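You operate a simulated robot arm through the tools that you are given. There is no shell and no other tool.

You are at the controls of a simulated robot arm. One attempt, no reset.

Task
Take station three off the air and park its hose.
Fine: valve off, bleed to zero, then free the coupler and stand it in the holder; push the latch home again.

Only the result counts: the job must be done as asked and must still hold three seconds after the hand-in. Knocking over, shifting, dropping, spilling or breaking anything else fails it.

Robot
A 6-joint arm with a two-finger gripper, fixed in place. Base frame: the origin is at the foot of the arm, x ahead of it, y to its left, z up; the work surface is at about z = 0.848. Readings come in m, rad, newtons and seconds.
With the tool pointing down near the work surface it reaches from about 0.38 to 0.86 m from the base axis. Its first joint turns from -2.897 to 2.897 rad. Payload 2.45 kg.
The tool frame sits at the grasp point between the pads (the TCP): z along the fingers, y along the line on which they close. The tips reach 0.02 m beyond it. Largest opening 0.14 m; the body of the gripper starts 0.168 m behind the TCP.
Orientation is that of the tool frame in the base frame, as a unit quaternion [x, y, z, w]. With the fingers straight down and closing along the base's y, the tool's x points along the base's -x, its y along +y and its z along -z.

Tools
- The arm moves only by the tool step_arm. Its arguments are lists of equal length, an entry for each row: "travel": the shift along the tool's x, y, z in mm, a list of three; "rotation": the turn, a rotation vector about the tool's x, y, z in rad, a list of three. In form: {"travel": [[tx, ty, tz], ...], "rotation": [[wx, wy, wz], ...]}. A call has 1 to 20 rows; each row is the pose to reach, as a shift and turn from the pose commanded when the call began, along the tool's axes at that moment. "fingers" is the finger opening in mm, from 0 to 140, set as the call begins (left out, the last holds). Each row takes 0.2 s and may step no farther than 0.05 m and 0.15 rad from the row before; otherwise, or with a gripper value out of range, the whole call is refused. Where a pose cannot be reached the arm comes as near as it can. A force on the tool above 40 N (or 10 N above the force at the start of the call, whichever is more), or a blocked arm, ends the call early, and 0.2 s more pass. Each finger travels about 0.045 m/s and halts on what it meets, pressing with about 26 N; the grip force reading is that of the motor and also rises with nothing between the fingers. The clock runs only during rows and for 0.2 s after the last one: add rows that repeat a pose to give the fingers time. The reply holds the time, the measured pose of the TCP, the force on the tool along the base axes, the opening and the grip force, in the units named above and with some noise, with the torque about the TCP (base axes, N m) and any sound that the robot's microphone picked up.
- Cameras (640 x 400 px; columns grow to the right, rows downward): "scene" is fixed at [0.0457, 0.5134, 1.3264]; the picture's right is [-0.30, -0.95, 0.00], its down [-0.66, 0.21, -0.72] and it looks along [0.68, -0.22, -0.70] (base axes); focal length 320 px, centre (320, 200). "wrist" rides on the gripper at [0.078, 0.011, -0.209] in the tool frame; the picture's right is [-0.14, 0.99, 0.00], its down [-0.92, -0.13, -0.37] and it looks along [-0.37, -0.05, 0.93] (tool axes); focal length 280 px, centre (320, 200). There is no depth. A picture from a camera that has moved, and an enlarged one, comes with that camera's place and axes in the base frame and with its lens. The place of the scene camera against the robot may be out by one fixed shift of up to 0.025 m in any direction.
- capture(camera): a new picture of that camera. No time passes.
- move_column(by): slides the trunk up (or, below 0, down) by that many m; the arm rides with it, the base frame stays. It gives what a move gives, with no picture.
- close_up(camera, box): a new picture of the part [left, top, right, bottom] of that camera's present view, enlarged. No time passes.
- close_job(): hands the job in; it is judged then, once.

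Nothing tells you positions but the pictures and the camera data. Unless the task says otherwise, let go and move clear before handing in.

The tools are called after ">>>" as name(argument=value, ...) on one line, values as JSON. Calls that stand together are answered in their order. step_arm: Moves the arm, as the interface text tells. Its arguments: {"type":"object","properties":{"travel":{"type":"array","items":{"type":"array","items":{"type":"number"}}},"rotation":{"type":"array","items":{"type":"array","items":{"type":"number"}}},"fingers":{"type":"number"}},"required":["travel","rotation"]} The other tools are called the same way: move_column (by) slides the trunk up or down; capture (camera) takes a picture; close_up (camera, box) takes an enlarged picture of a part of a camera's view; close_job () hands the job in.

At the start:

```text
clock: 0.0
eef_pos: [0.505, 0.2086, 1.0661]
tcp_rot: [0.0, 1.0, 0.0, 0.0]
contact_force: [0.7, 1.0, -0.5]
wrist_torque: [0.02, -0.01, -0.02]
gripper_width: 0.1401
grip_force: 0.2
trunk travel left (down, up): [-0.075, 0.155]
```

scene: 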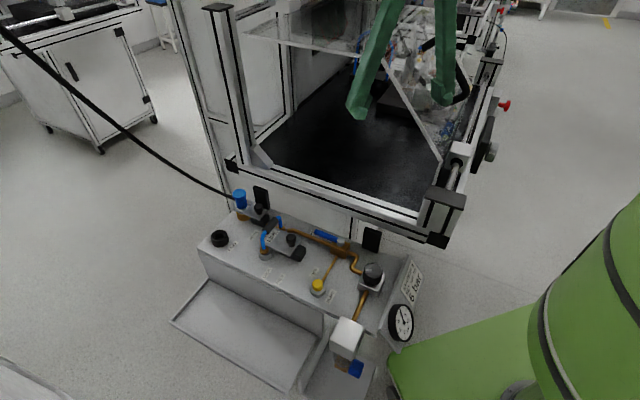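
wrist: 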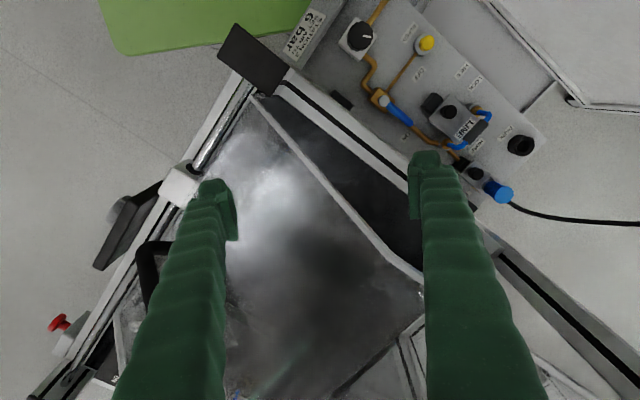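

I see a pneumatic panel to the left of the arm with a blue valve handle, a yellow button, a black knob, a gauge and a hose with a blue coupler. I'll take enlarged views before moving.

>>> close_up(camera="scene", box=[190, 170, 350, 270])

>>> close_up(camera="scene", box=[290, 220, 450, 320])

>>> close_up(camera="scene", box=[290, 300, 450, 400])

>>> close_up(camera="wrist", box=[400, 80, 560, 220])

>>> close_up(camera="wrist", box=[280, 0, 480, 130])

```text
4.00 times, centred on (270, 220) of scene
camera zoom: at [0.0457, 0.5134, 1.3264], right [-0.3, -0.95, 0.0], down [-0.66, 0.21, -0.72], along [0.68, -0.22, -0.7], focal length 1279 px, centre (520, 120)
```

zoom: 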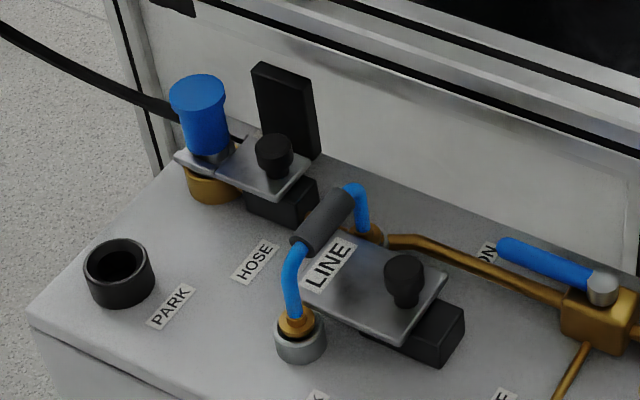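

```text
4.00 times, centred on (370, 270) of scene
camera zoom: at [0.0457, 0.5134, 1.3264], right [-0.3, -0.95, 0.0], down [-0.66, 0.21, -0.72], along [0.68, -0.22, -0.7], focal length 1279 px, centre (120, -80)
```

zoom: 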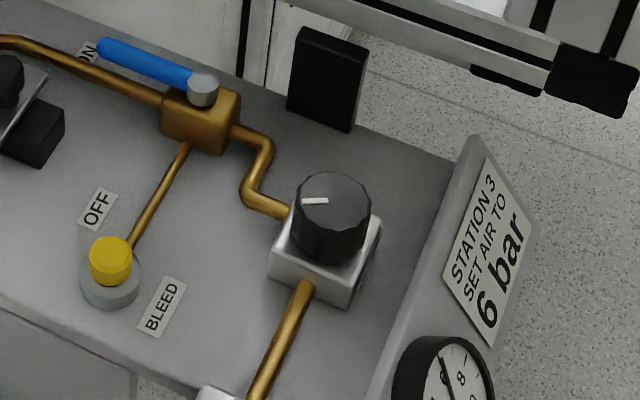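

```text
4.00 times, centred on (370, 350) of scene
camera zoom: at [0.0457, 0.5134, 1.3264], right [-0.3, -0.95, 0.0], down [-0.66, 0.21, -0.72], along [0.68, -0.22, -0.7], focal length 1279 px, centre (120, -400)
```

zoom: 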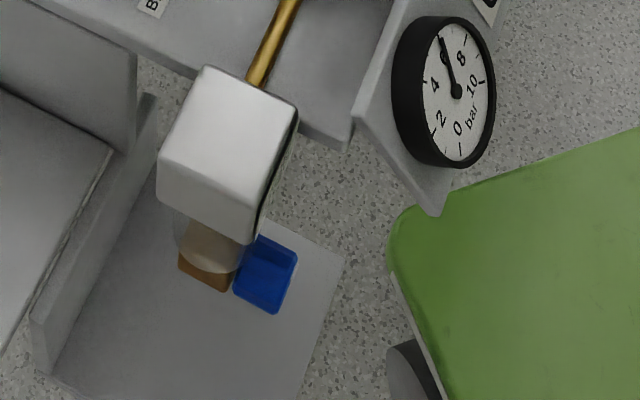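

```text
2.86 times, centred on (480, 150) of wrist
camera zoom: at [0.4267, 0.2178, 1.2765], right [0.14, 0.99, 0.0], down [0.92, -0.13, 0.37], along [0.37, -0.05, -0.93], focal length 801 px, centre (-137, 343)
```

zoom: 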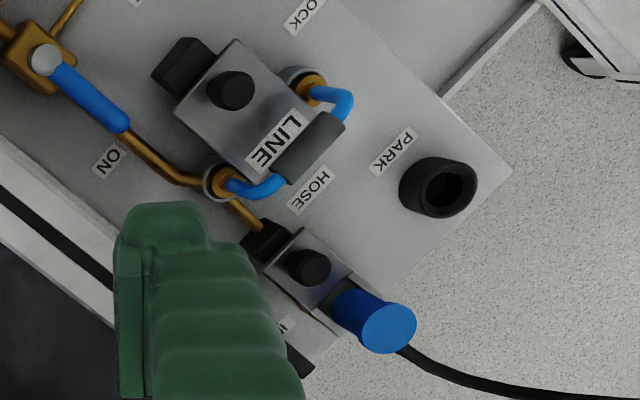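

```text
3.08 times, centred on (380, 65) of wrist
camera zoom: at [0.4267, 0.2178, 1.2765], right [0.14, 0.99, 0.0], down [0.92, -0.13, 0.37], along [0.37, -0.05, -0.93], focal length 863 px, centre (135, 615)
```

zoom: 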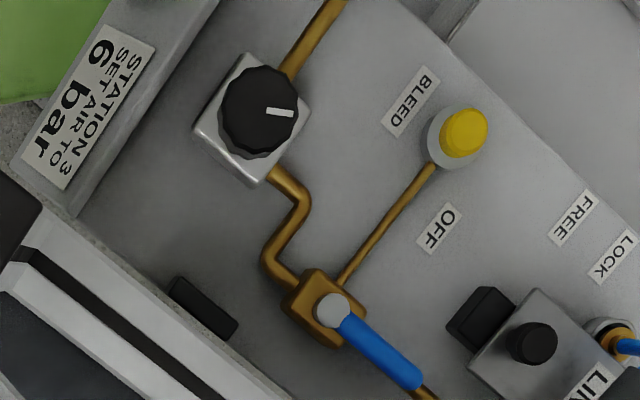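

The panel seems to lie ahead-left, running diagonally in front of the enclosure. Left to right it has the park holder, hose latch and coupler, line latch, bleed button, valve and regulator. I'll rise and move over it for a second wrist view to triangulate.

>>> step_arm(travel=[[0, 0, -40], [0, 0, -80], [0, 40, -80], [0, 80, -80], [0, 120, -80], [0, 120, -80]], rotation=[[0, 0, 0], [0, 0, 0], [0, 0, 0], [0, 0, 0], [0, 0, 0], [0, 0, 0]])

>>> capture(camera="wrist")

>>> capture(camera="scene")

```text
clock: 1.2
eef_pos: [0.5019, 0.3179, 1.1474]
tcp_rot: [0.001, 1.0, -0.007, -0.005]
contact_force: [-3.9, -6.3, 10.7]
wrist_torque: [-0.83, -0.05, -0.42]
gripper_width: 0.14
grip_force: 0.1
trunk travel left (down, up): [-0.075, 0.155]
stopped in row 6: the force on the tool passed its limit at 50 N (the readings are from after the stop); the commanded pose is now the measured one
```

```text
taken
camera wrist: at [0.4261, 0.3323, 1.3572], right [0.14, 0.99, -0.02], down [0.92, -0.12, 0.36], along [0.36, -0.07, -0.93], focal length 280 px, centre (320, 200)
```

wrist: 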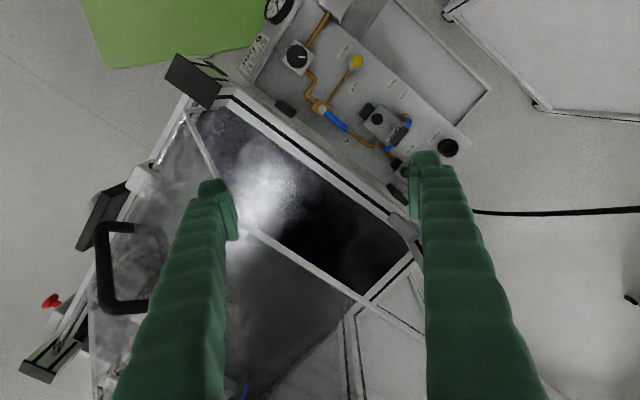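

```text
taken
```

scene: 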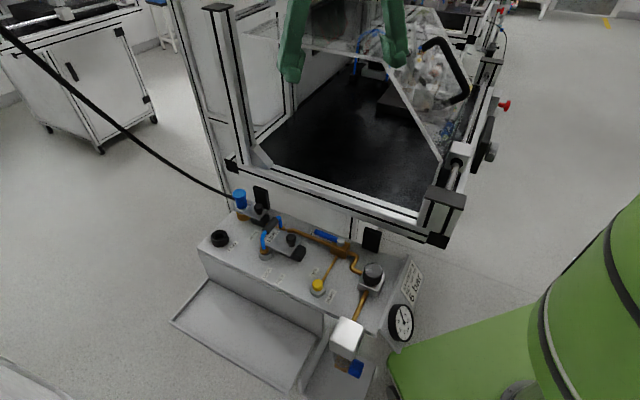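

The arm touched something on the way over, probably the left finger on part of the enclosure. Before moving again I'll look closely to see what it was.

>>> close_up(camera="scene", box=[200, 0, 480, 175])

>>> close_up(camera="wrist", box=[380, 120, 540, 240])

>>> close_up(camera="wrist", box=[160, 60, 440, 360])

```text
2.29 times, centred on (340, 88) of scene
camera zoom: at [0.0457, 0.5134, 1.3264], right [-0.3, -0.95, 0.0], down [-0.66, 0.21, -0.72], along [0.68, -0.22, -0.7], focal length 731 px, centre (274, 457)
```

zoom: 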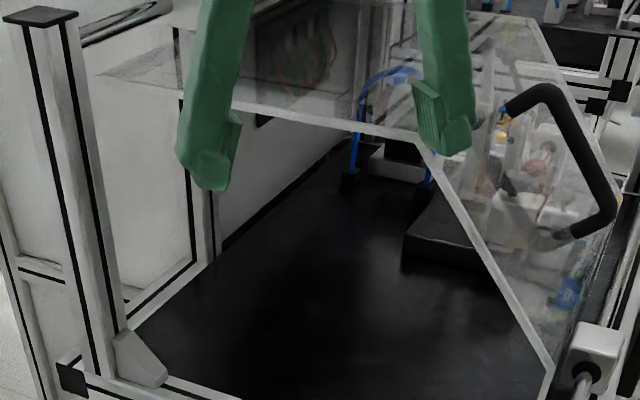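

```text
3.33 times, centred on (460, 180) of wrist
camera zoom: at [0.4261, 0.3323, 1.3572], right [0.14, 0.99, -0.02], down [0.92, -0.12, 0.36], along [0.36, -0.07, -0.93], focal length 935 px, centre (-147, 267)
```

zoom: 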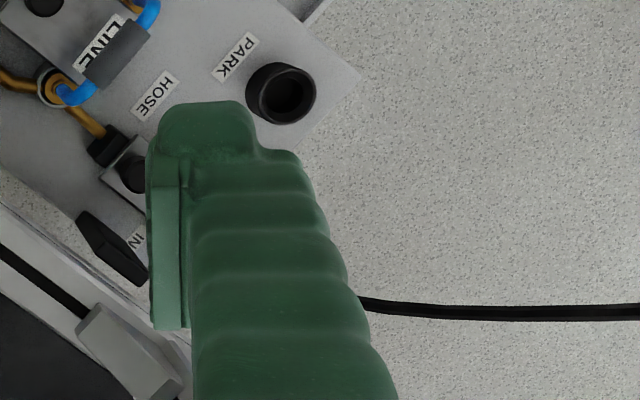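

```text
1.33 times, centred on (300, 210) of wrist
camera zoom: at [0.4261, 0.3323, 1.3572], right [0.14, 0.99, -0.02], down [0.92, -0.12, 0.36], along [0.36, -0.07, -0.93], focal length 374 px, centre (347, 187)
```

zoom: 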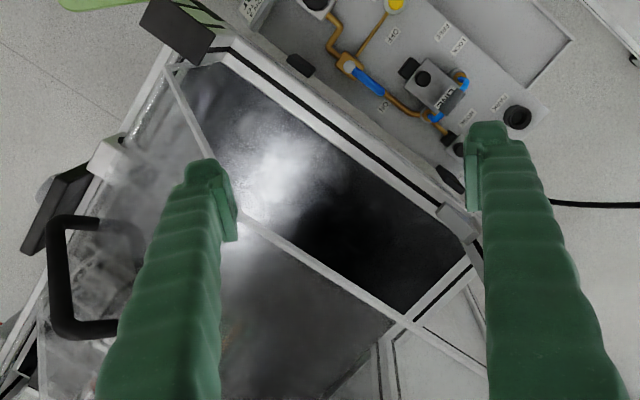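

The contact was the right fingertip on the corner of the clear sheet, at about (0.52, 0.25, 1.16). I can see no change in the scene. I'll back off a little, rise well above the sheet and then cross towards the panel.

>>> step_arm(travel=[[0, -12, 0], [5, -12, -40], [10, -12, -80], [10, -12, -110], [10, -12, -110]], rotation=[[0, 0, 0], [0, 0, 0], [-0.014, -0.01, -0.002], [-0.014, -0.01, -0.002], [-0.014, -0.01, -0.002]])

>>> capture(camera="scene")

>>> capture(camera="wrist")

```text
clock: 2.5
eef_pos: [0.4936, 0.3076, 1.2563]
tcp_rot: [0.0, 1.0, 0.0, 0.001]
contact_force: [-0.7, -0.1, -0.1]
wrist_torque: [0.0, -0.06, 0.03]
gripper_width: 0.14
grip_force: 0.1
trunk travel left (down, up): [-0.075, 0.155]
```

```text
taken
```

scene: 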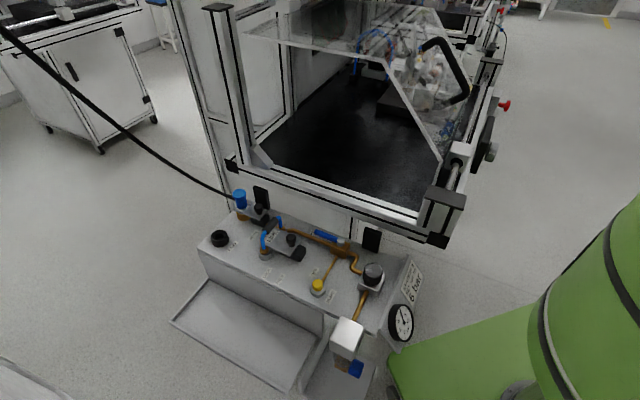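

```text
taken
camera wrist: at [0.4149, 0.3191, 1.4664], right [0.14, 0.99, 0.0], down [0.92, -0.13, 0.37], along [0.37, -0.05, -0.93], focal length 280 px, centre (320, 200)
```

wrist: 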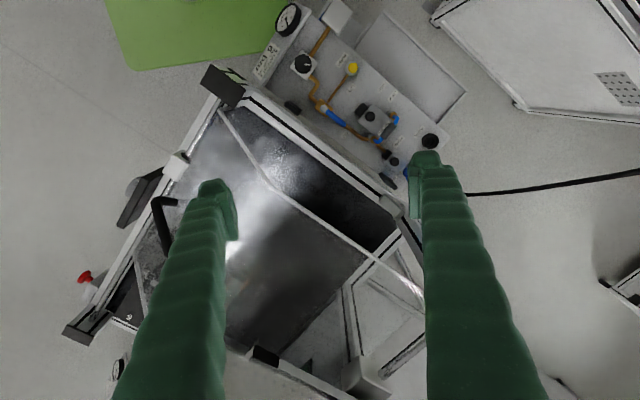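

The sheet looks undisturbed. I'll cross over to hang in front of the panel, still high up.

>>> step_arm(travel=[[30, 30, 0], [60, 60, 0], [90, 90, 0], [110, 110, 0], [110, 110, 0]], rotation=[[0, 0, 0], [0, 0, 0], [0, 0, 0], [0, 0, 0], [0, 0, 0]])

>>> capture(camera="wrist")

>>> close_up(camera="wrist", box=[220, 0, 420, 125])

>>> close_up(camera="wrist", box=[220, 80, 420, 205])

```text
clock: 3.6
eef_pos: [0.3837, 0.4197, 1.2568]
tcp_rot: [0.0, 1.0, 0.0, 0.0]
contact_force: [-0.8, -0.9, -0.8]
wrist_torque: [0.0, 0.02, 0.02]
gripper_width: 0.1399
grip_force: 0.1
trunk travel left (down, up): [-0.075, 0.155]
```

```text
taken
camera wrist: at [0.3051, 0.4297, 1.4661], right [0.14, 0.99, 0.0], down [0.92, -0.13, 0.37], along [0.37, -0.05, -0.93], focal length 280 px, centre (320, 200)
```

wrist: 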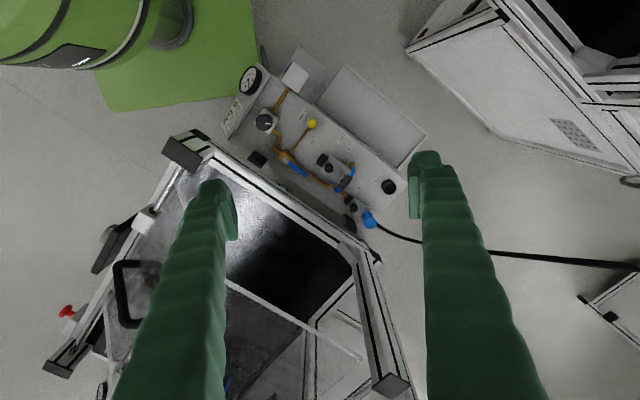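

```text
3.20 times, centred on (320, 62) of wrist
camera zoom: at [0.3051, 0.4297, 1.4661], right [0.14, 0.99, 0.0], down [0.92, -0.13, 0.37], along [0.37, -0.05, -0.93], focal length 897 px, centre (320, 640)
```

zoom: 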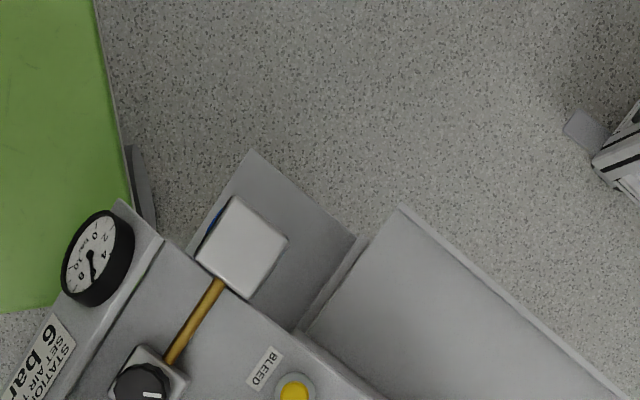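

```text
3.20 times, centred on (320, 142) of wrist
camera zoom: at [0.3051, 0.4297, 1.4661], right [0.14, 0.99, 0.0], down [0.92, -0.13, 0.37], along [0.37, -0.05, -0.93], focal length 897 px, centre (320, 384)
```

zoom: 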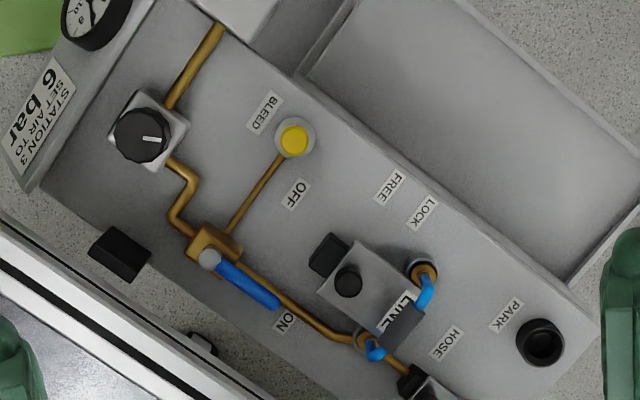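

From two wrist views I get the valve pivot at about (0.46, 0.32, 0.78), the bleed button at (0.39, 0.40, 0.76) and the coupler at (0.65, 0.51, 0.81). The front bar of the enclosure has its top near z = 0.92. I'll yaw the tool 45° to line up with the panel and come lower for accurate measurements.

>>> step_arm(travel=[[-16, 7, 38], [-31, 14, 76], [-47, 21, 114], [-62, 28, 152], [-78, 35, 190], [-93, 41, 227], [-93, 41, 227]], rotation=[[0, 0, 0.13], [0, 0, 0.26], [0, 0, 0.39], [0, 0, 0.52], [0, 0, 0.65], [0, 0, 0.785], [0, 0, 0.785]])

>>> capture(camera="wrist")

>>> close_up(camera="wrist", box=[120, 60, 320, 185])

>>> close_up(camera="wrist", box=[280, 60, 480, 185])

>>> capture(camera="scene")

```text
clock: 5.2
eef_pos: [0.4777, 0.4602, 1.0284]
tcp_rot: [0.383, 0.924, 0.0, 0.001]
contact_force: [0.4, -0.4, 0.9]
wrist_torque: [-0.02, 0.0, 0.01]
gripper_width: 0.1398
grip_force: 0.0
trunk travel left (down, up): [-0.075, 0.155]
```

```text
taken
camera wrist: at [0.4293, 0.5225, 1.2382], right [0.8, 0.6, 0.0], down [0.56, -0.74, 0.37], along [0.22, -0.29, -0.93], focal length 280 px, centre (320, 200)
```

wrist: 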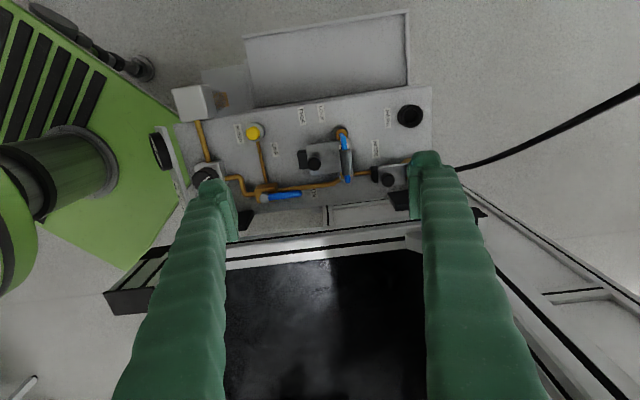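

```text
3.20 times, centred on (220, 122) of wrist
camera zoom: at [0.4293, 0.5225, 1.2382], right [0.8, 0.6, 0.0], down [0.56, -0.74, 0.37], along [0.22, -0.29, -0.93], focal length 897 px, centre (640, 448)
```

zoom: 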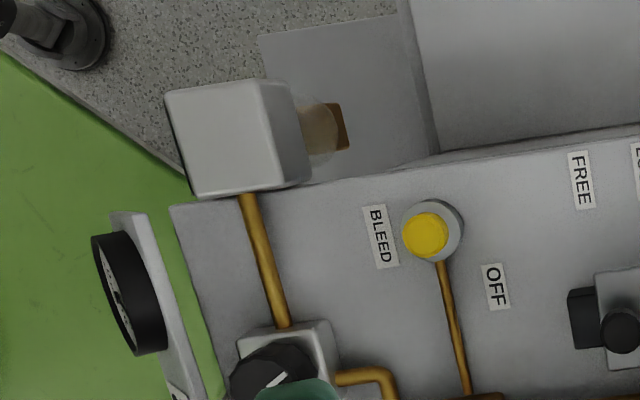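

```text
3.20 times, centred on (380, 122) of wrist
camera zoom: at [0.4293, 0.5225, 1.2382], right [0.8, 0.6, 0.0], down [0.56, -0.74, 0.37], along [0.22, -0.29, -0.93], focal length 897 px, centre (128, 448)
```

zoom: 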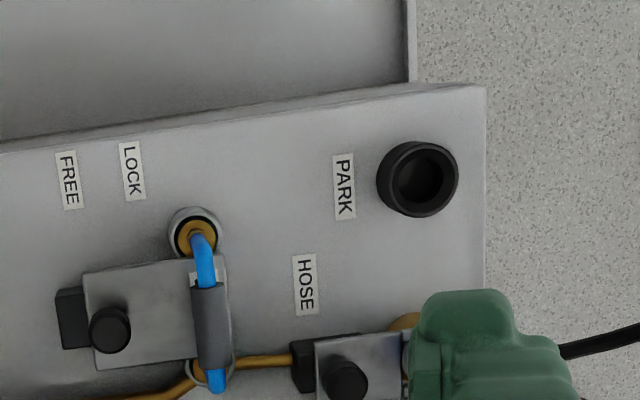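

```text
taken
```

scene: 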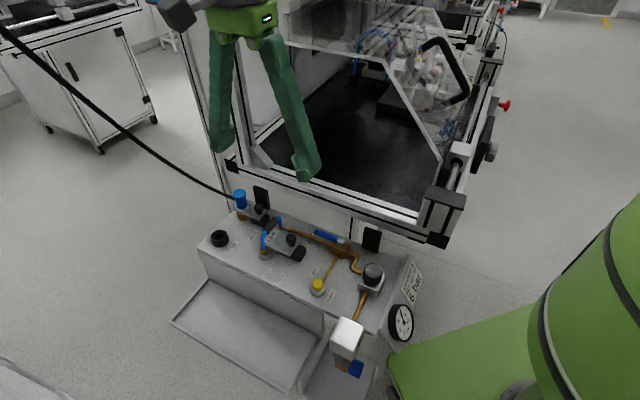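

The panel's long axis matches the tool's y axis at this 45° yaw. I'll move nearer the valve, staying above the bar, to measure its handle precisely.

>>> step_arm(travel=[[-14, -40, 29], [-28, -80, 58], [-28, -80, 58]], rotation=[[0, 0, 0], [0, 0, 0], [0, 0, 0]])

>>> capture(camera="wrist")

>>> close_up(camera="wrist", box=[240, 80, 440, 205])

>>> close_up(camera="wrist", box=[240, 140, 440, 265])

```text
refused: row 1 steps farther than a row can; nothing moved
```

```text
taken
camera wrist: at [0.4293, 0.5225, 1.2382], right [0.8, 0.6, 0.0], down [0.56, -0.74, 0.37], along [0.22, -0.29, -0.93], focal length 280 px, centre (320, 200)
```

wrist: 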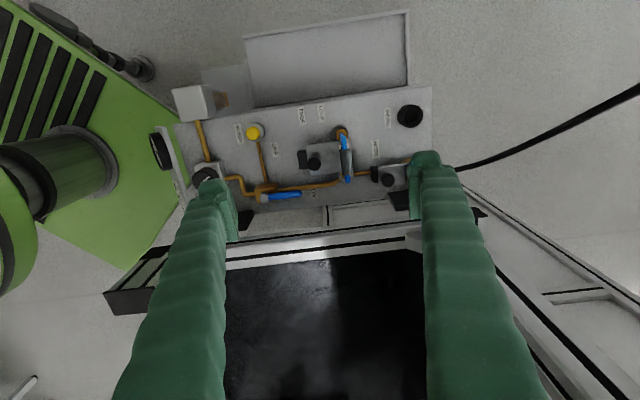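

```text
3.20 times, centred on (340, 142) of wrist
camera zoom: at [0.4293, 0.5225, 1.2382], right [0.8, 0.6, 0.0], down [0.56, -0.74, 0.37], along [0.22, -0.29, -0.93], focal length 897 px, centre (256, 384)
```

zoom: 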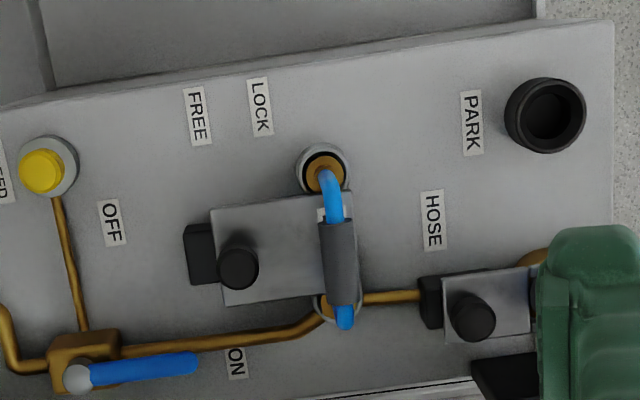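

```text
3.20 times, centred on (340, 202) of wrist
camera zoom: at [0.4293, 0.5225, 1.2382], right [0.8, 0.6, 0.0], down [0.56, -0.74, 0.37], along [0.22, -0.29, -0.93], focal length 897 px, centre (256, 192)
```

zoom: 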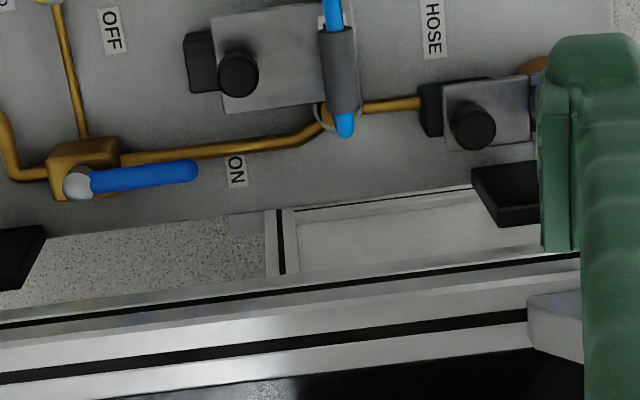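

The valve, the two latches and the holder are clear in this view. I'll redo the move with smaller steps.

>>> step_arm(travel=[[-9, -27, 19], [-18, -54, 38], [-28, -80, 58], [-28, -80, 58]], rotation=[[0, 0, 0], [0, 0, 0], [0, 0, 0], [0, 0, 0]])

>>> capture(camera="wrist")

>>> close_up(camera="wrist", box=[220, 80, 420, 205])

>>> close_up(camera="wrist", box=[220, 140, 420, 265])

```text
clock: 6.2
eef_pos: [0.4408, 0.3821, 0.9697]
tcp_rot: [0.381, 0.924, 0.001, 0.001]
contact_force: [0.4, 0.2, 0.3]
wrist_torque: [0.05, -0.03, -0.02]
gripper_width: 0.1403
grip_force: 0.0
trunk travel left (down, up): [-0.075, 0.155]
```

```text
taken
camera wrist: at [0.3927, 0.4448, 1.1808], right [0.8, 0.6, 0.0], down [0.56, -0.74, 0.37], along [0.22, -0.29, -0.93], focal length 280 px, centre (320, 200)
```

wrist: 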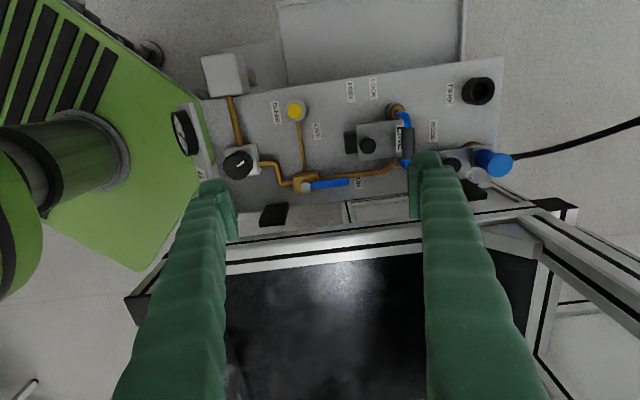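

```text
3.20 times, centred on (320, 142) of wrist
camera zoom: at [0.3927, 0.4448, 1.1808], right [0.8, 0.6, 0.0], down [0.56, -0.74, 0.37], along [0.22, -0.29, -0.93], focal length 897 px, centre (320, 384)
```

zoom: 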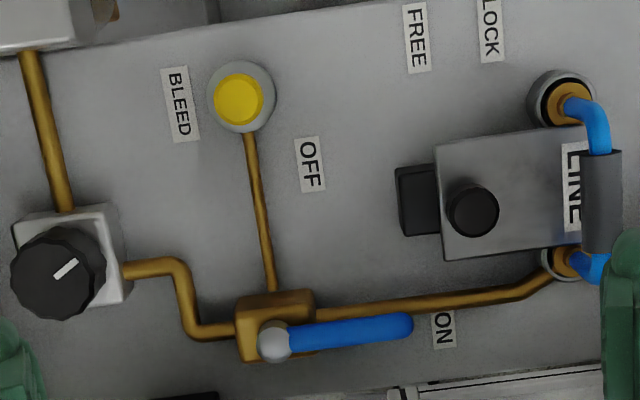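

```text
3.20 times, centred on (320, 202) of wrist
camera zoom: at [0.3927, 0.4448, 1.1808], right [0.8, 0.6, 0.0], down [0.56, -0.74, 0.37], along [0.22, -0.29, -0.93], focal length 897 px, centre (320, 192)
```

zoom: 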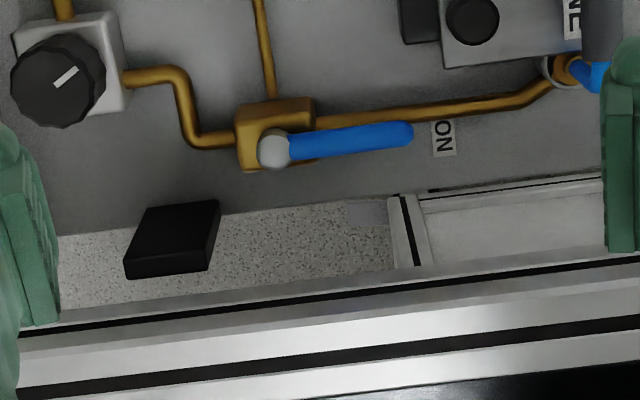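

Seen from here, the valve pivot comes out at about (0.461, 0.319). The heights still disagree between views by about 2 cm, so I'll shift along the panel for a wider baseline.

>>> step_arm(travel=[[0, -40, 0], [0, -80, 0], [0, -100, 0], [0, -100, 0]], rotation=[[0, 0, 0], [0, 0, 0], [0, 0, 0], [0, 0, 0]])

>>> close_up(camera="wrist", box=[270, 70, 470, 195])

>>> close_up(camera="wrist", box=[220, 140, 420, 265])

>>> capture(camera="wrist")

```text
clock: 7.2
eef_pos: [0.3684, 0.3126, 0.9703]
tcp_rot: [0.383, 0.924, 0.001, 0.001]
contact_force: [-0.5, -0.4, -0.2]
wrist_torque: [0.04, 0.0, 0.0]
gripper_width: 0.14
grip_force: 0.0
trunk travel left (down, up): [-0.075, 0.155]
```

```text
3.20 times, centred on (370, 132) of wrist
camera zoom: at [0.3208, 0.3744, 1.1805], right [0.8, 0.6, 0.0], down [0.56, -0.74, 0.37], along [0.22, -0.29, -0.93], focal length 897 px, centre (160, 416)
```

zoom: 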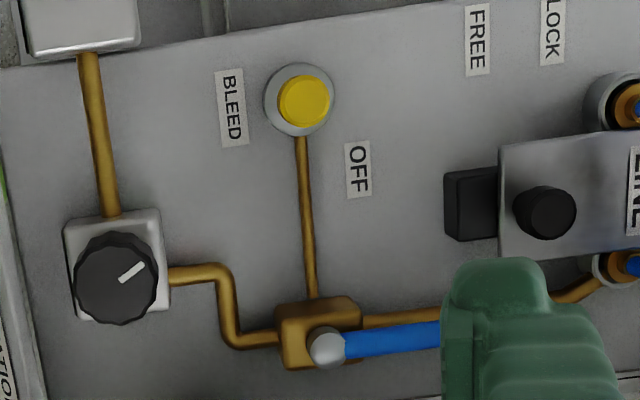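

```text
3.20 times, centred on (320, 202) of wrist
camera zoom: at [0.3208, 0.3744, 1.1805], right [0.8, 0.6, 0.0], down [0.56, -0.74, 0.37], along [0.22, -0.29, -0.93], focal length 897 px, centre (320, 192)
```

zoom: 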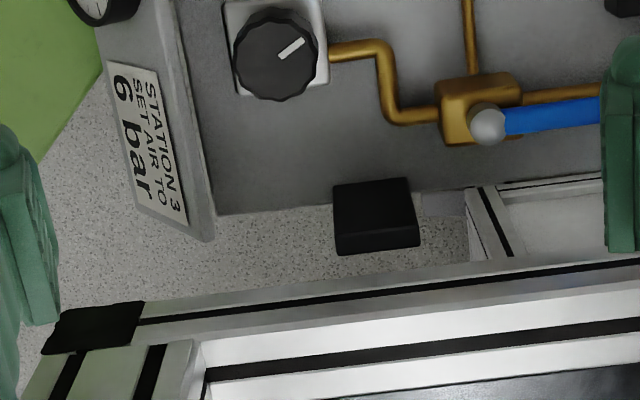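

```text
taken
camera wrist: at [0.3208, 0.3744, 1.1805], right [0.8, 0.6, 0.0], down [0.56, -0.74, 0.37], along [0.22, -0.29, -0.93], focal length 280 px, centre (320, 200)
```

wrist: 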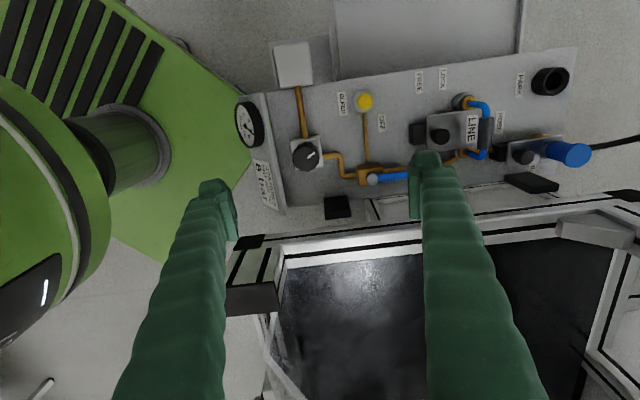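

The valve pivot now resolves to (0.460, 0.321, 0.780), the bleed button top to (0.383, 0.397, 0.757) and the panel surface to z ≈ 0.735. The bar's height and stand-off matter for clearance, so I'll shift outward for a baseline on that.

>>> step_arm(travel=[[40, 40, 0], [80, 80, 0], [110, 100, 0], [110, 100, 0]], rotation=[[0, 0, 0], [0, 0, 0], [0, 0, 0], [0, 0, 0]])

>>> capture(camera="wrist")

>>> close_up(camera="wrist", box=[220, 200, 420, 325])

>>> close_up(camera="wrist", box=[400, 180, 600, 305])

```text
refused: row 1 steps farther than a row can; nothing moved
```

```text
taken
camera wrist: at [0.3208, 0.3744, 1.1805], right [0.8, 0.6, 0.0], down [0.56, -0.74, 0.37], along [0.22, -0.29, -0.93], focal length 280 px, centre (320, 200)
```

wrist: 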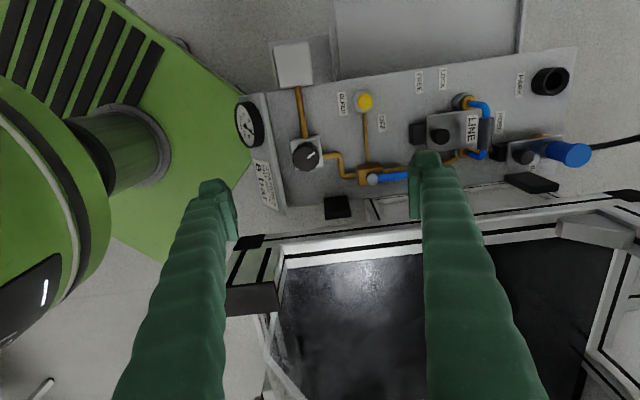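

```text
3.20 times, centred on (320, 262) of wrist
camera zoom: at [0.3208, 0.3744, 1.1805], right [0.8, 0.6, 0.0], down [0.56, -0.74, 0.37], along [0.22, -0.29, -0.93], focal length 897 px, centre (320, 0)
```

zoom: 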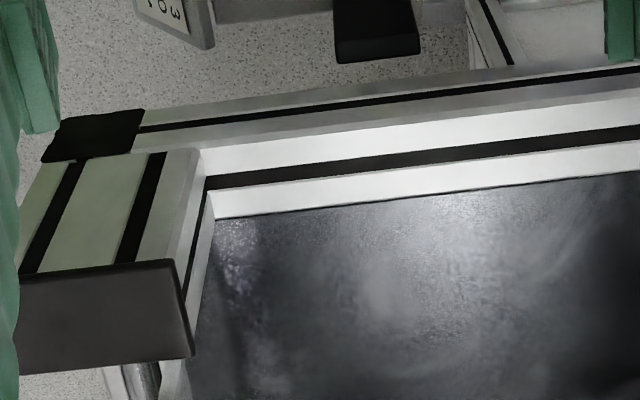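

```text
3.20 times, centred on (500, 242) of wrist
camera zoom: at [0.3208, 0.3744, 1.1805], right [0.8, 0.6, 0.0], down [0.56, -0.74, 0.37], along [0.22, -0.29, -0.93], focal length 897 px, centre (-256, 64)
```

zoom: 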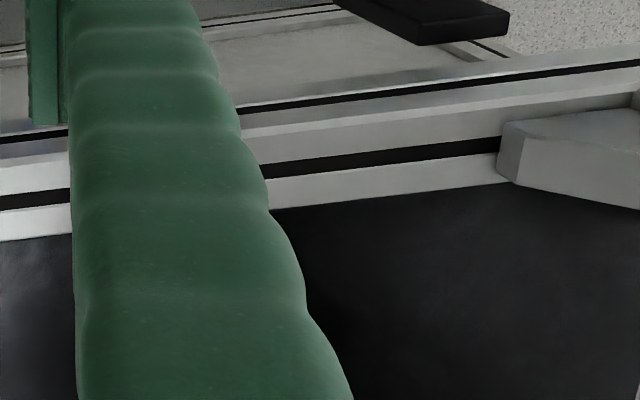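

The bar shows a grey front face and a bright top face. I'll shift outward in smaller steps.

>>> step_arm(travel=[[30, 30, 0], [60, 60, 0], [90, 90, 0], [110, 100, 0], [110, 100, 0]], rotation=[[0, 0, 0], [0, 0, 0], [0, 0, 0], [0, 0, 0], [0, 0, 0]])

>>> capture(camera="wrist")

>>> close_up(camera="wrist", box=[220, 180, 420, 305])

>>> close_up(camera="wrist", box=[400, 180, 600, 305])

```text
clock: 8.4
eef_pos: [0.3637, 0.4614, 0.9698]
tcp_rot: [0.383, 0.924, 0.0, 0.001]
contact_force: [0.3, 0.3, -0.4]
wrist_torque: [0.01, -0.04, 0.03]
gripper_width: 0.1401
grip_force: 0.0
trunk travel left (down, up): [-0.075, 0.155]
```

```text
taken
camera wrist: at [0.3153, 0.5236, 1.1798], right [0.8, 0.6, 0.0], down [0.56, -0.74, 0.37], along [0.22, -0.29, -0.93], focal length 280 px, centre (320, 200)
```

wrist: 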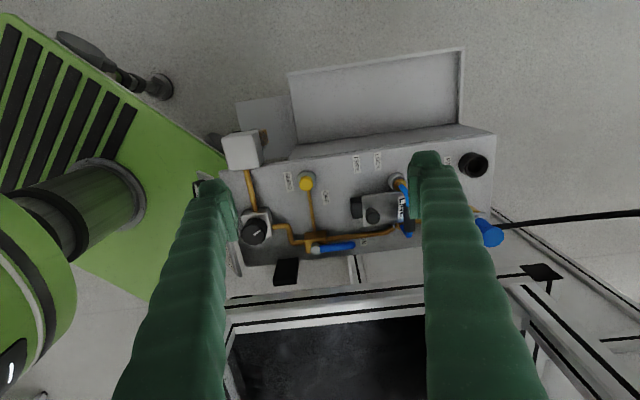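

```text
3.20 times, centred on (320, 242) of wrist
camera zoom: at [0.3153, 0.5236, 1.1798], right [0.8, 0.6, 0.0], down [0.56, -0.74, 0.37], along [0.22, -0.29, -0.93], focal length 897 px, centre (320, 64)
```

zoom: 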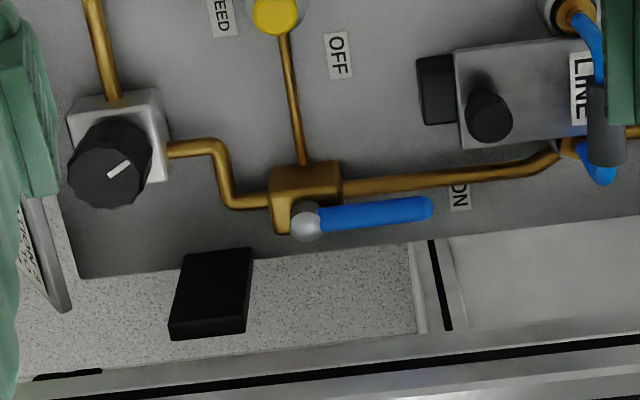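

```text
3.20 times, centred on (500, 242) of wrist
camera zoom: at [0.3153, 0.5236, 1.1798], right [0.8, 0.6, 0.0], down [0.56, -0.74, 0.37], along [0.22, -0.29, -0.93], focal length 897 px, centre (-256, 64)
```

zoom: 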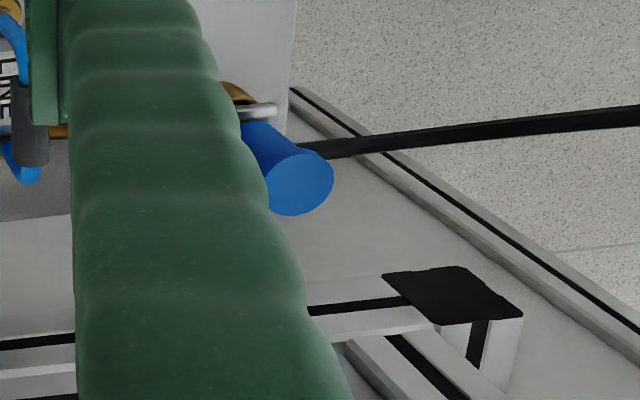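

The front bar's edge sits about 54 mm behind the valve at z ≈ 0.83–0.85, so there is room. The handle runs from e1 = 0.552 to 0.617 along the panel at z ≈ 0.78. I'll turn the tool 90° to close across the handle, narrow the jaws and move above it.

>>> step_arm(travel=[[-15, 1, 0], [-30, 2, 0], [-46, 3, 0], [-61, 4, 0], [-76, 5, 0], [-91, 6, 0], [-106, 7, 0], [-121, 8, 0], [-137, 9, 0], [-152, 10, 0], [-167, 11, 0], [-167, 11, 0]], rotation=[[0, 0, 0.143], [0, 0, 0.286], [0, 0, 0.428], [0, 0, 0.571], [0, 0, 0.714], [0, 0, 0.857], [0, 0, 1.0], [0, 0, 1.142], [0, 0, 1.285], [0, 0, 1.428], [0, 0, 1.571], [0, 0, 1.571]], fingers=36)

>>> capture(camera="wrist")

>>> capture(camera="scene")

```text
clock: 11.1
eef_pos: [0.4925, 0.3449, 0.9706]
tcp_rot: [0.923, 0.386, -0.002, -0.006]
contact_force: [-0.1, 0.1, -0.1]
wrist_torque: [0.02, 0.01, -0.02]
gripper_width: 0.0361
grip_force: 0.1
out of reach, approached as far as the arm can: row 11, 12
trunk travel left (down, up): [-0.075, 0.155]
```

```text
taken
camera wrist: at [0.5565, 0.3906, 1.1808], right [0.61, -0.79, -0.01], down [-0.74, -0.57, 0.37], along [-0.3, -0.21, -0.93], focal length 280 px, centre (320, 200)
```

wrist: 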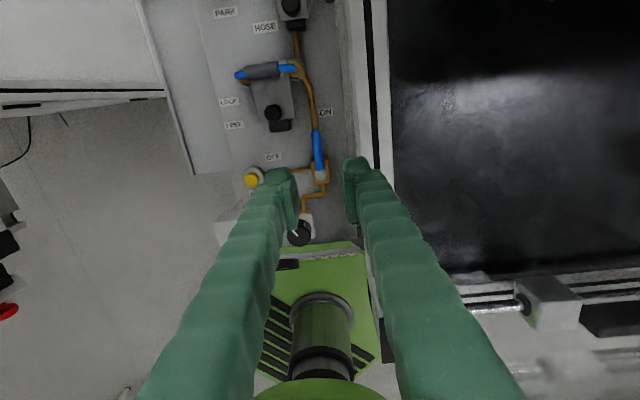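

```text
taken
```

scene: 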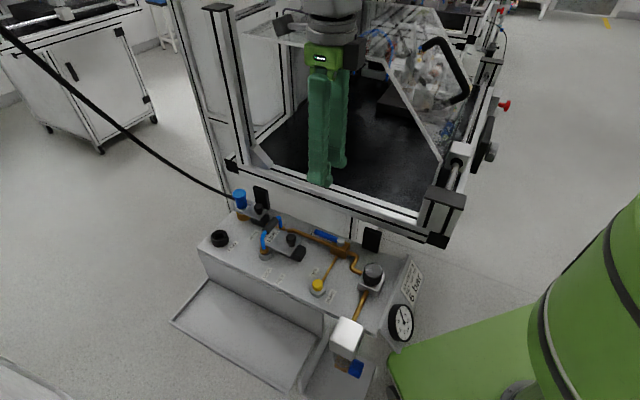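

The arm is just short of the full 90° turn, apparently at a joint limit, and otherwise lined up. I'll turn back a few degrees and descend partway before checking alignment.

>>> step_arm(travel=[[0, 0, 20], [0, 0, 60], [0, 0, 100], [0, 0, 100]], rotation=[[0, 0, -0.09], [0, 0, -0.09], [0, 0, -0.09], [0, 0, -0.09]])

>>> capture(camera="wrist")

>>> close_up(camera="wrist", box=[240, 80, 440, 205])

>>> close_up(camera="scene", box=[230, 150, 430, 275])

```text
clock: 12.1
eef_pos: [0.4934, 0.3457, 0.8719]
tcp_rot: [0.906, 0.424, 0.001, 0.0]
contact_force: [0.3, 0.4, 0.0]
wrist_torque: [0.01, 0.02, 0.01]
gripper_width: 0.0361
grip_force: 0.1
trunk travel left (down, up): [-0.075, 0.155]
```

```text
taken
camera wrist: at [0.5506, 0.3981, 1.0806], right [0.67, -0.74, 0.0], down [-0.69, -0.63, 0.37], along [-0.27, -0.25, -0.93], focal length 280 px, centre (320, 200)
```

wrist: 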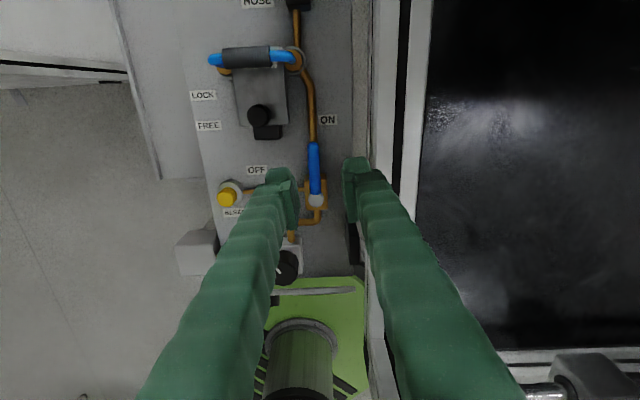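

```text
3.20 times, centred on (340, 142) of wrist
camera zoom: at [0.5506, 0.3981, 1.0806], right [0.67, -0.74, 0.0], down [-0.69, -0.63, 0.37], along [-0.27, -0.25, -0.93], focal length 897 px, centre (256, 384)
```

zoom: 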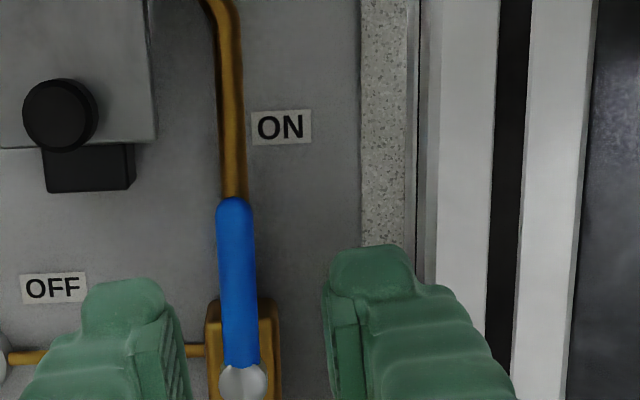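

```text
3.20 times, centred on (330, 212) of scene
camera zoom: at [0.0457, 0.5134, 1.3264], right [-0.3, -0.95, 0.0], down [-0.66, 0.21, -0.72], along [0.68, -0.22, -0.7], focal length 1023 px, centre (288, 160)
```

zoom: 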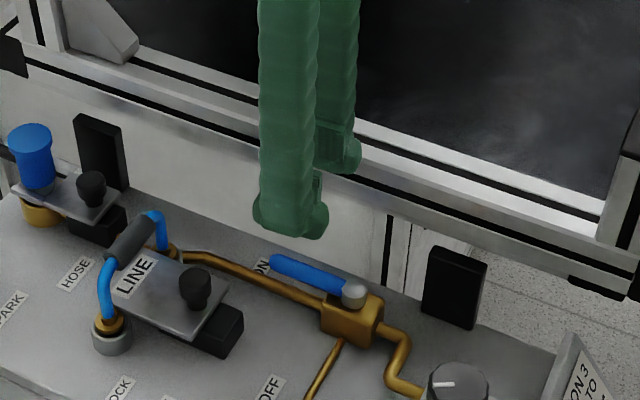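

The handle measures from (0.459, 0.321) to (0.505, 0.367) and the tool sits about 7 mm too far toward the bar. I'll correct that and descend to straddle the handle.

>>> step_arm(travel=[[0, -7, 0], [0, -7, 30], [0, -7, 60], [0, -7, 60]], rotation=[[0, 0, 0], [0, 0, 0], [0, 0, 0], [0, 0, 0]])

>>> close_up(camera="wrist", box=[220, 100, 420, 225])

>>> close_up(camera="scene", box=[230, 170, 430, 295])

```text
clock: 13.1
eef_pos: [0.4865, 0.3498, 0.8099]
tcp_rot: [0.906, 0.424, 0.001, 0.0]
contact_force: [-0.3, 0.1, 0.0]
wrist_torque: [0.01, 0.0, -0.03]
gripper_width: 0.0361
grip_force: 0.0
trunk travel left (down, up): [-0.075, 0.155]
```

```text
3.20 times, centred on (320, 162) of wrist
camera zoom: at [0.5447, 0.4029, 1.0211], right [0.67, -0.74, 0.0], down [-0.69, -0.63, 0.37], along [-0.27, -0.25, -0.93], focal length 897 px, centre (320, 320)
```

zoom: 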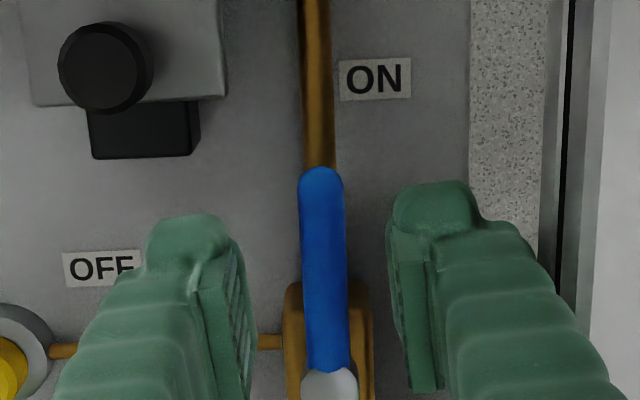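

```text
3.20 times, centred on (330, 232) of scene
camera zoom: at [0.0457, 0.5134, 1.3264], right [-0.3, -0.95, 0.0], down [-0.66, 0.21, -0.72], along [0.68, -0.22, -0.7], focal length 1023 px, centre (288, 96)
```

zoom: 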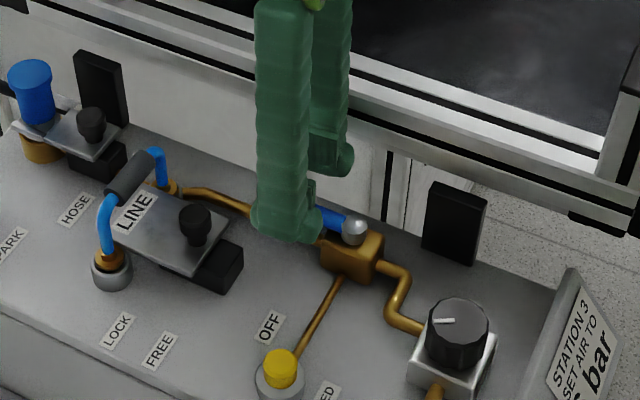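

The handle is centred between the pads. I'll drop the last 20 mm and close on it.

>>> step_arm(travel=[[0, 0, 10], [0, 0, 20], [0, 0, 20]], rotation=[[0, 0, 0], [0, 0, 0], [0, 0, 0]])

>>> step_arm(travel=[[0, 0, 0], [0, 0, 0], [0, 0, 0], [0, 0, 0]], rotation=[[0, 0, 0], [0, 0, 0], [0, 0, 0], [0, 0, 0]], fingers=4)

>>> close_up(camera="wrist", box=[220, 100, 420, 225])

>>> close_up(camera="scene", box=[230, 170, 430, 295])

```text
clock: 13.8
eef_pos: [0.4872, 0.3501, 0.7907]
tcp_rot: [0.906, 0.424, 0.0, 0.001]
contact_force: [-0.3, -0.9, 1.6]
wrist_torque: [0.0, 0.04, -0.01]
gripper_width: 0.036
grip_force: 0.0
trunk travel left (down, up): [-0.075, 0.155]
```

```text
clock: 14.8
eef_pos: [0.4875, 0.3515, 0.7907]
tcp_rot: [0.905, 0.425, 0.001, 0.001]
contact_force: [-9.0, 9.2, -2.0]
wrist_torque: [0.15, 0.14, -0.58]
gripper_width: 0.0112
grip_force: 38.4
trunk travel left (down, up): [-0.075, 0.155]
```

```text
3.20 times, centred on (320, 162) of wrist
camera zoom: at [0.5447, 0.4037, 1.0006], right [0.67, -0.74, 0.0], down [-0.69, -0.63, 0.37], along [-0.27, -0.25, -0.93], focal length 897 px, centre (320, 320)
```

zoom: 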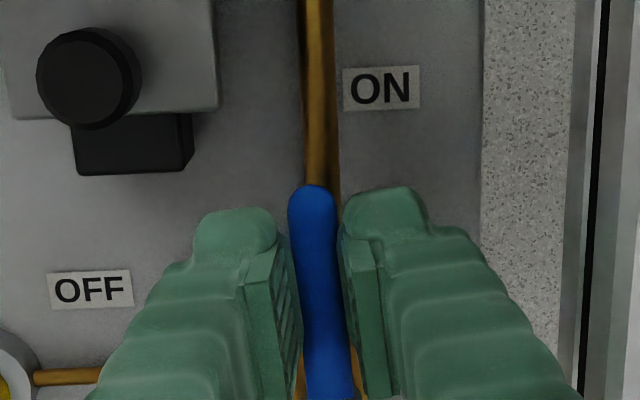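

```text
3.20 times, centred on (330, 232) of scene
camera zoom: at [0.0457, 0.5134, 1.3264], right [-0.3, -0.95, 0.0], down [-0.66, 0.21, -0.72], along [0.68, -0.22, -0.7], focal length 1023 px, centre (288, 96)
```

zoom: 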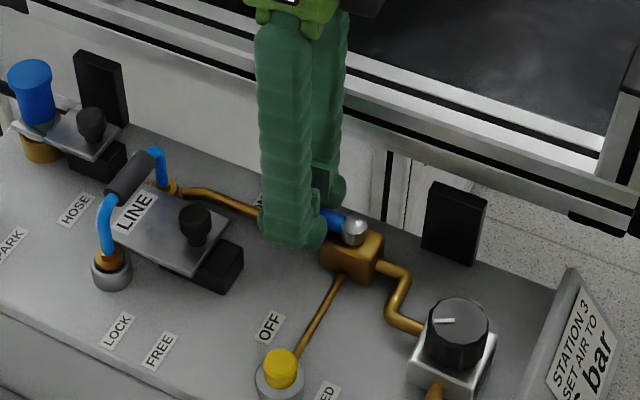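

The handle is gripped, measuring 11 mm. I'll loosen slightly to a cage and sweep it 90° counter-clockwise around the pivot to OFF.

>>> step_arm(travel=[[0, 0, 0], [0, -5.5, 0], [-0.7, -10.9, 0], [-2.2, -16.2, 0], [-4.3, -21.2, 0], [-7.1, -25.9, 0], [-10.5, -30.2, 0], [-14.4, -33.9, 0], [-18.9, -37.2, 0], [-23.7, -39.8, 0], [-28.8, -41.7, 0], [-34.1, -42.9, 0], [-39.5, -43.5, 0], [-39.5, -43.5, 0]], rotation=[[0, 0, 0], [0, 0, -0.128], [0, 0, -0.256], [0, 0, -0.384], [0, 0, -0.512], [0, 0, -0.64], [0, 0, -0.768], [0, 0, -0.896], [0, 0, -1.024], [0, 0, -1.152], [0, 0, -1.28], [0, 0, -1.408], [0, 0, -1.536], [0, 0, -1.536]], fingers=15)

>>> capture(camera="wrist")

>>> close_up(camera="scene", box=[270, 210, 430, 310])

>>> close_up(camera="scene", box=[360, 280, 440, 360])

```text
clock: 17.9
eef_pos: [0.4301, 0.3477, 0.7921]
tcp_rot: [0.356, 0.935, 0.001, 0.0]
contact_force: [3.5, 2.4, 2.3]
wrist_torque: [0.06, -0.01, -0.06]
gripper_width: 0.018
grip_force: 2.3
trunk travel left (down, up): [-0.075, 0.155]
```

```text
taken
camera wrist: at [0.3779, 0.4077, 1.0013], right [0.76, 0.65, 0.0], down [0.6, -0.71, 0.37], along [0.24, -0.28, -0.93], focal length 280 px, centre (320, 200)
```

wrist: 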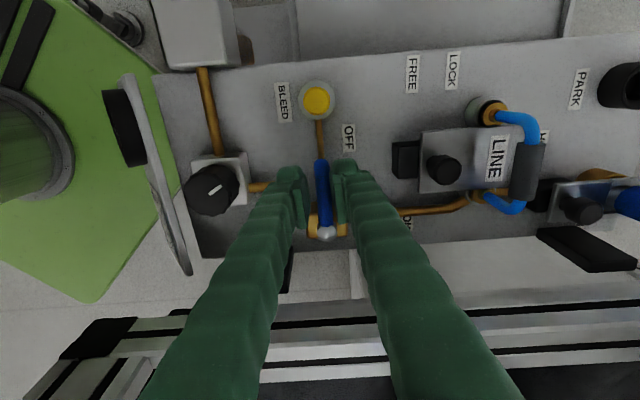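

```text
4.00 times, centred on (350, 260) of scene
camera zoom: at [0.0457, 0.5134, 1.3264], right [-0.3, -0.95, 0.0], down [-0.66, 0.21, -0.72], along [0.68, -0.22, -0.7], focal length 1279 px, centre (200, -40)
```

zoom: 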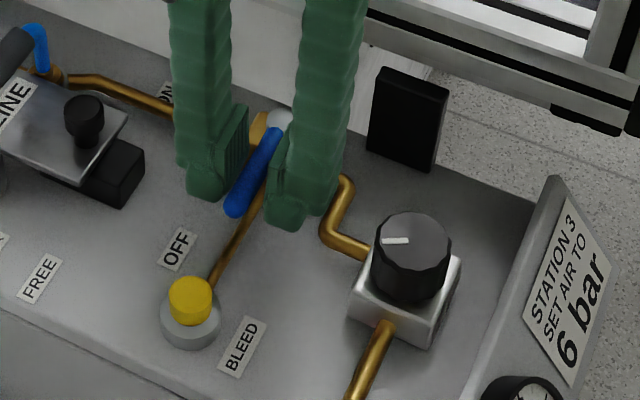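

```text
5.00 times, centred on (400, 320) of scene
camera zoom: at [0.0457, 0.5134, 1.3264], right [-0.3, -0.95, 0.0], down [-0.66, 0.21, -0.72], along [0.68, -0.22, -0.7], focal length 1598 px, centre (-80, -400)
```

zoom: 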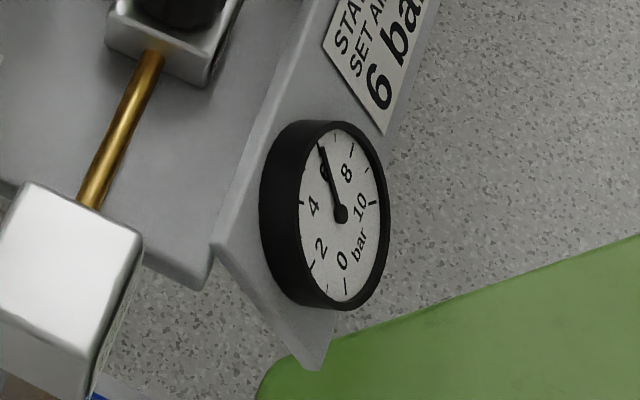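

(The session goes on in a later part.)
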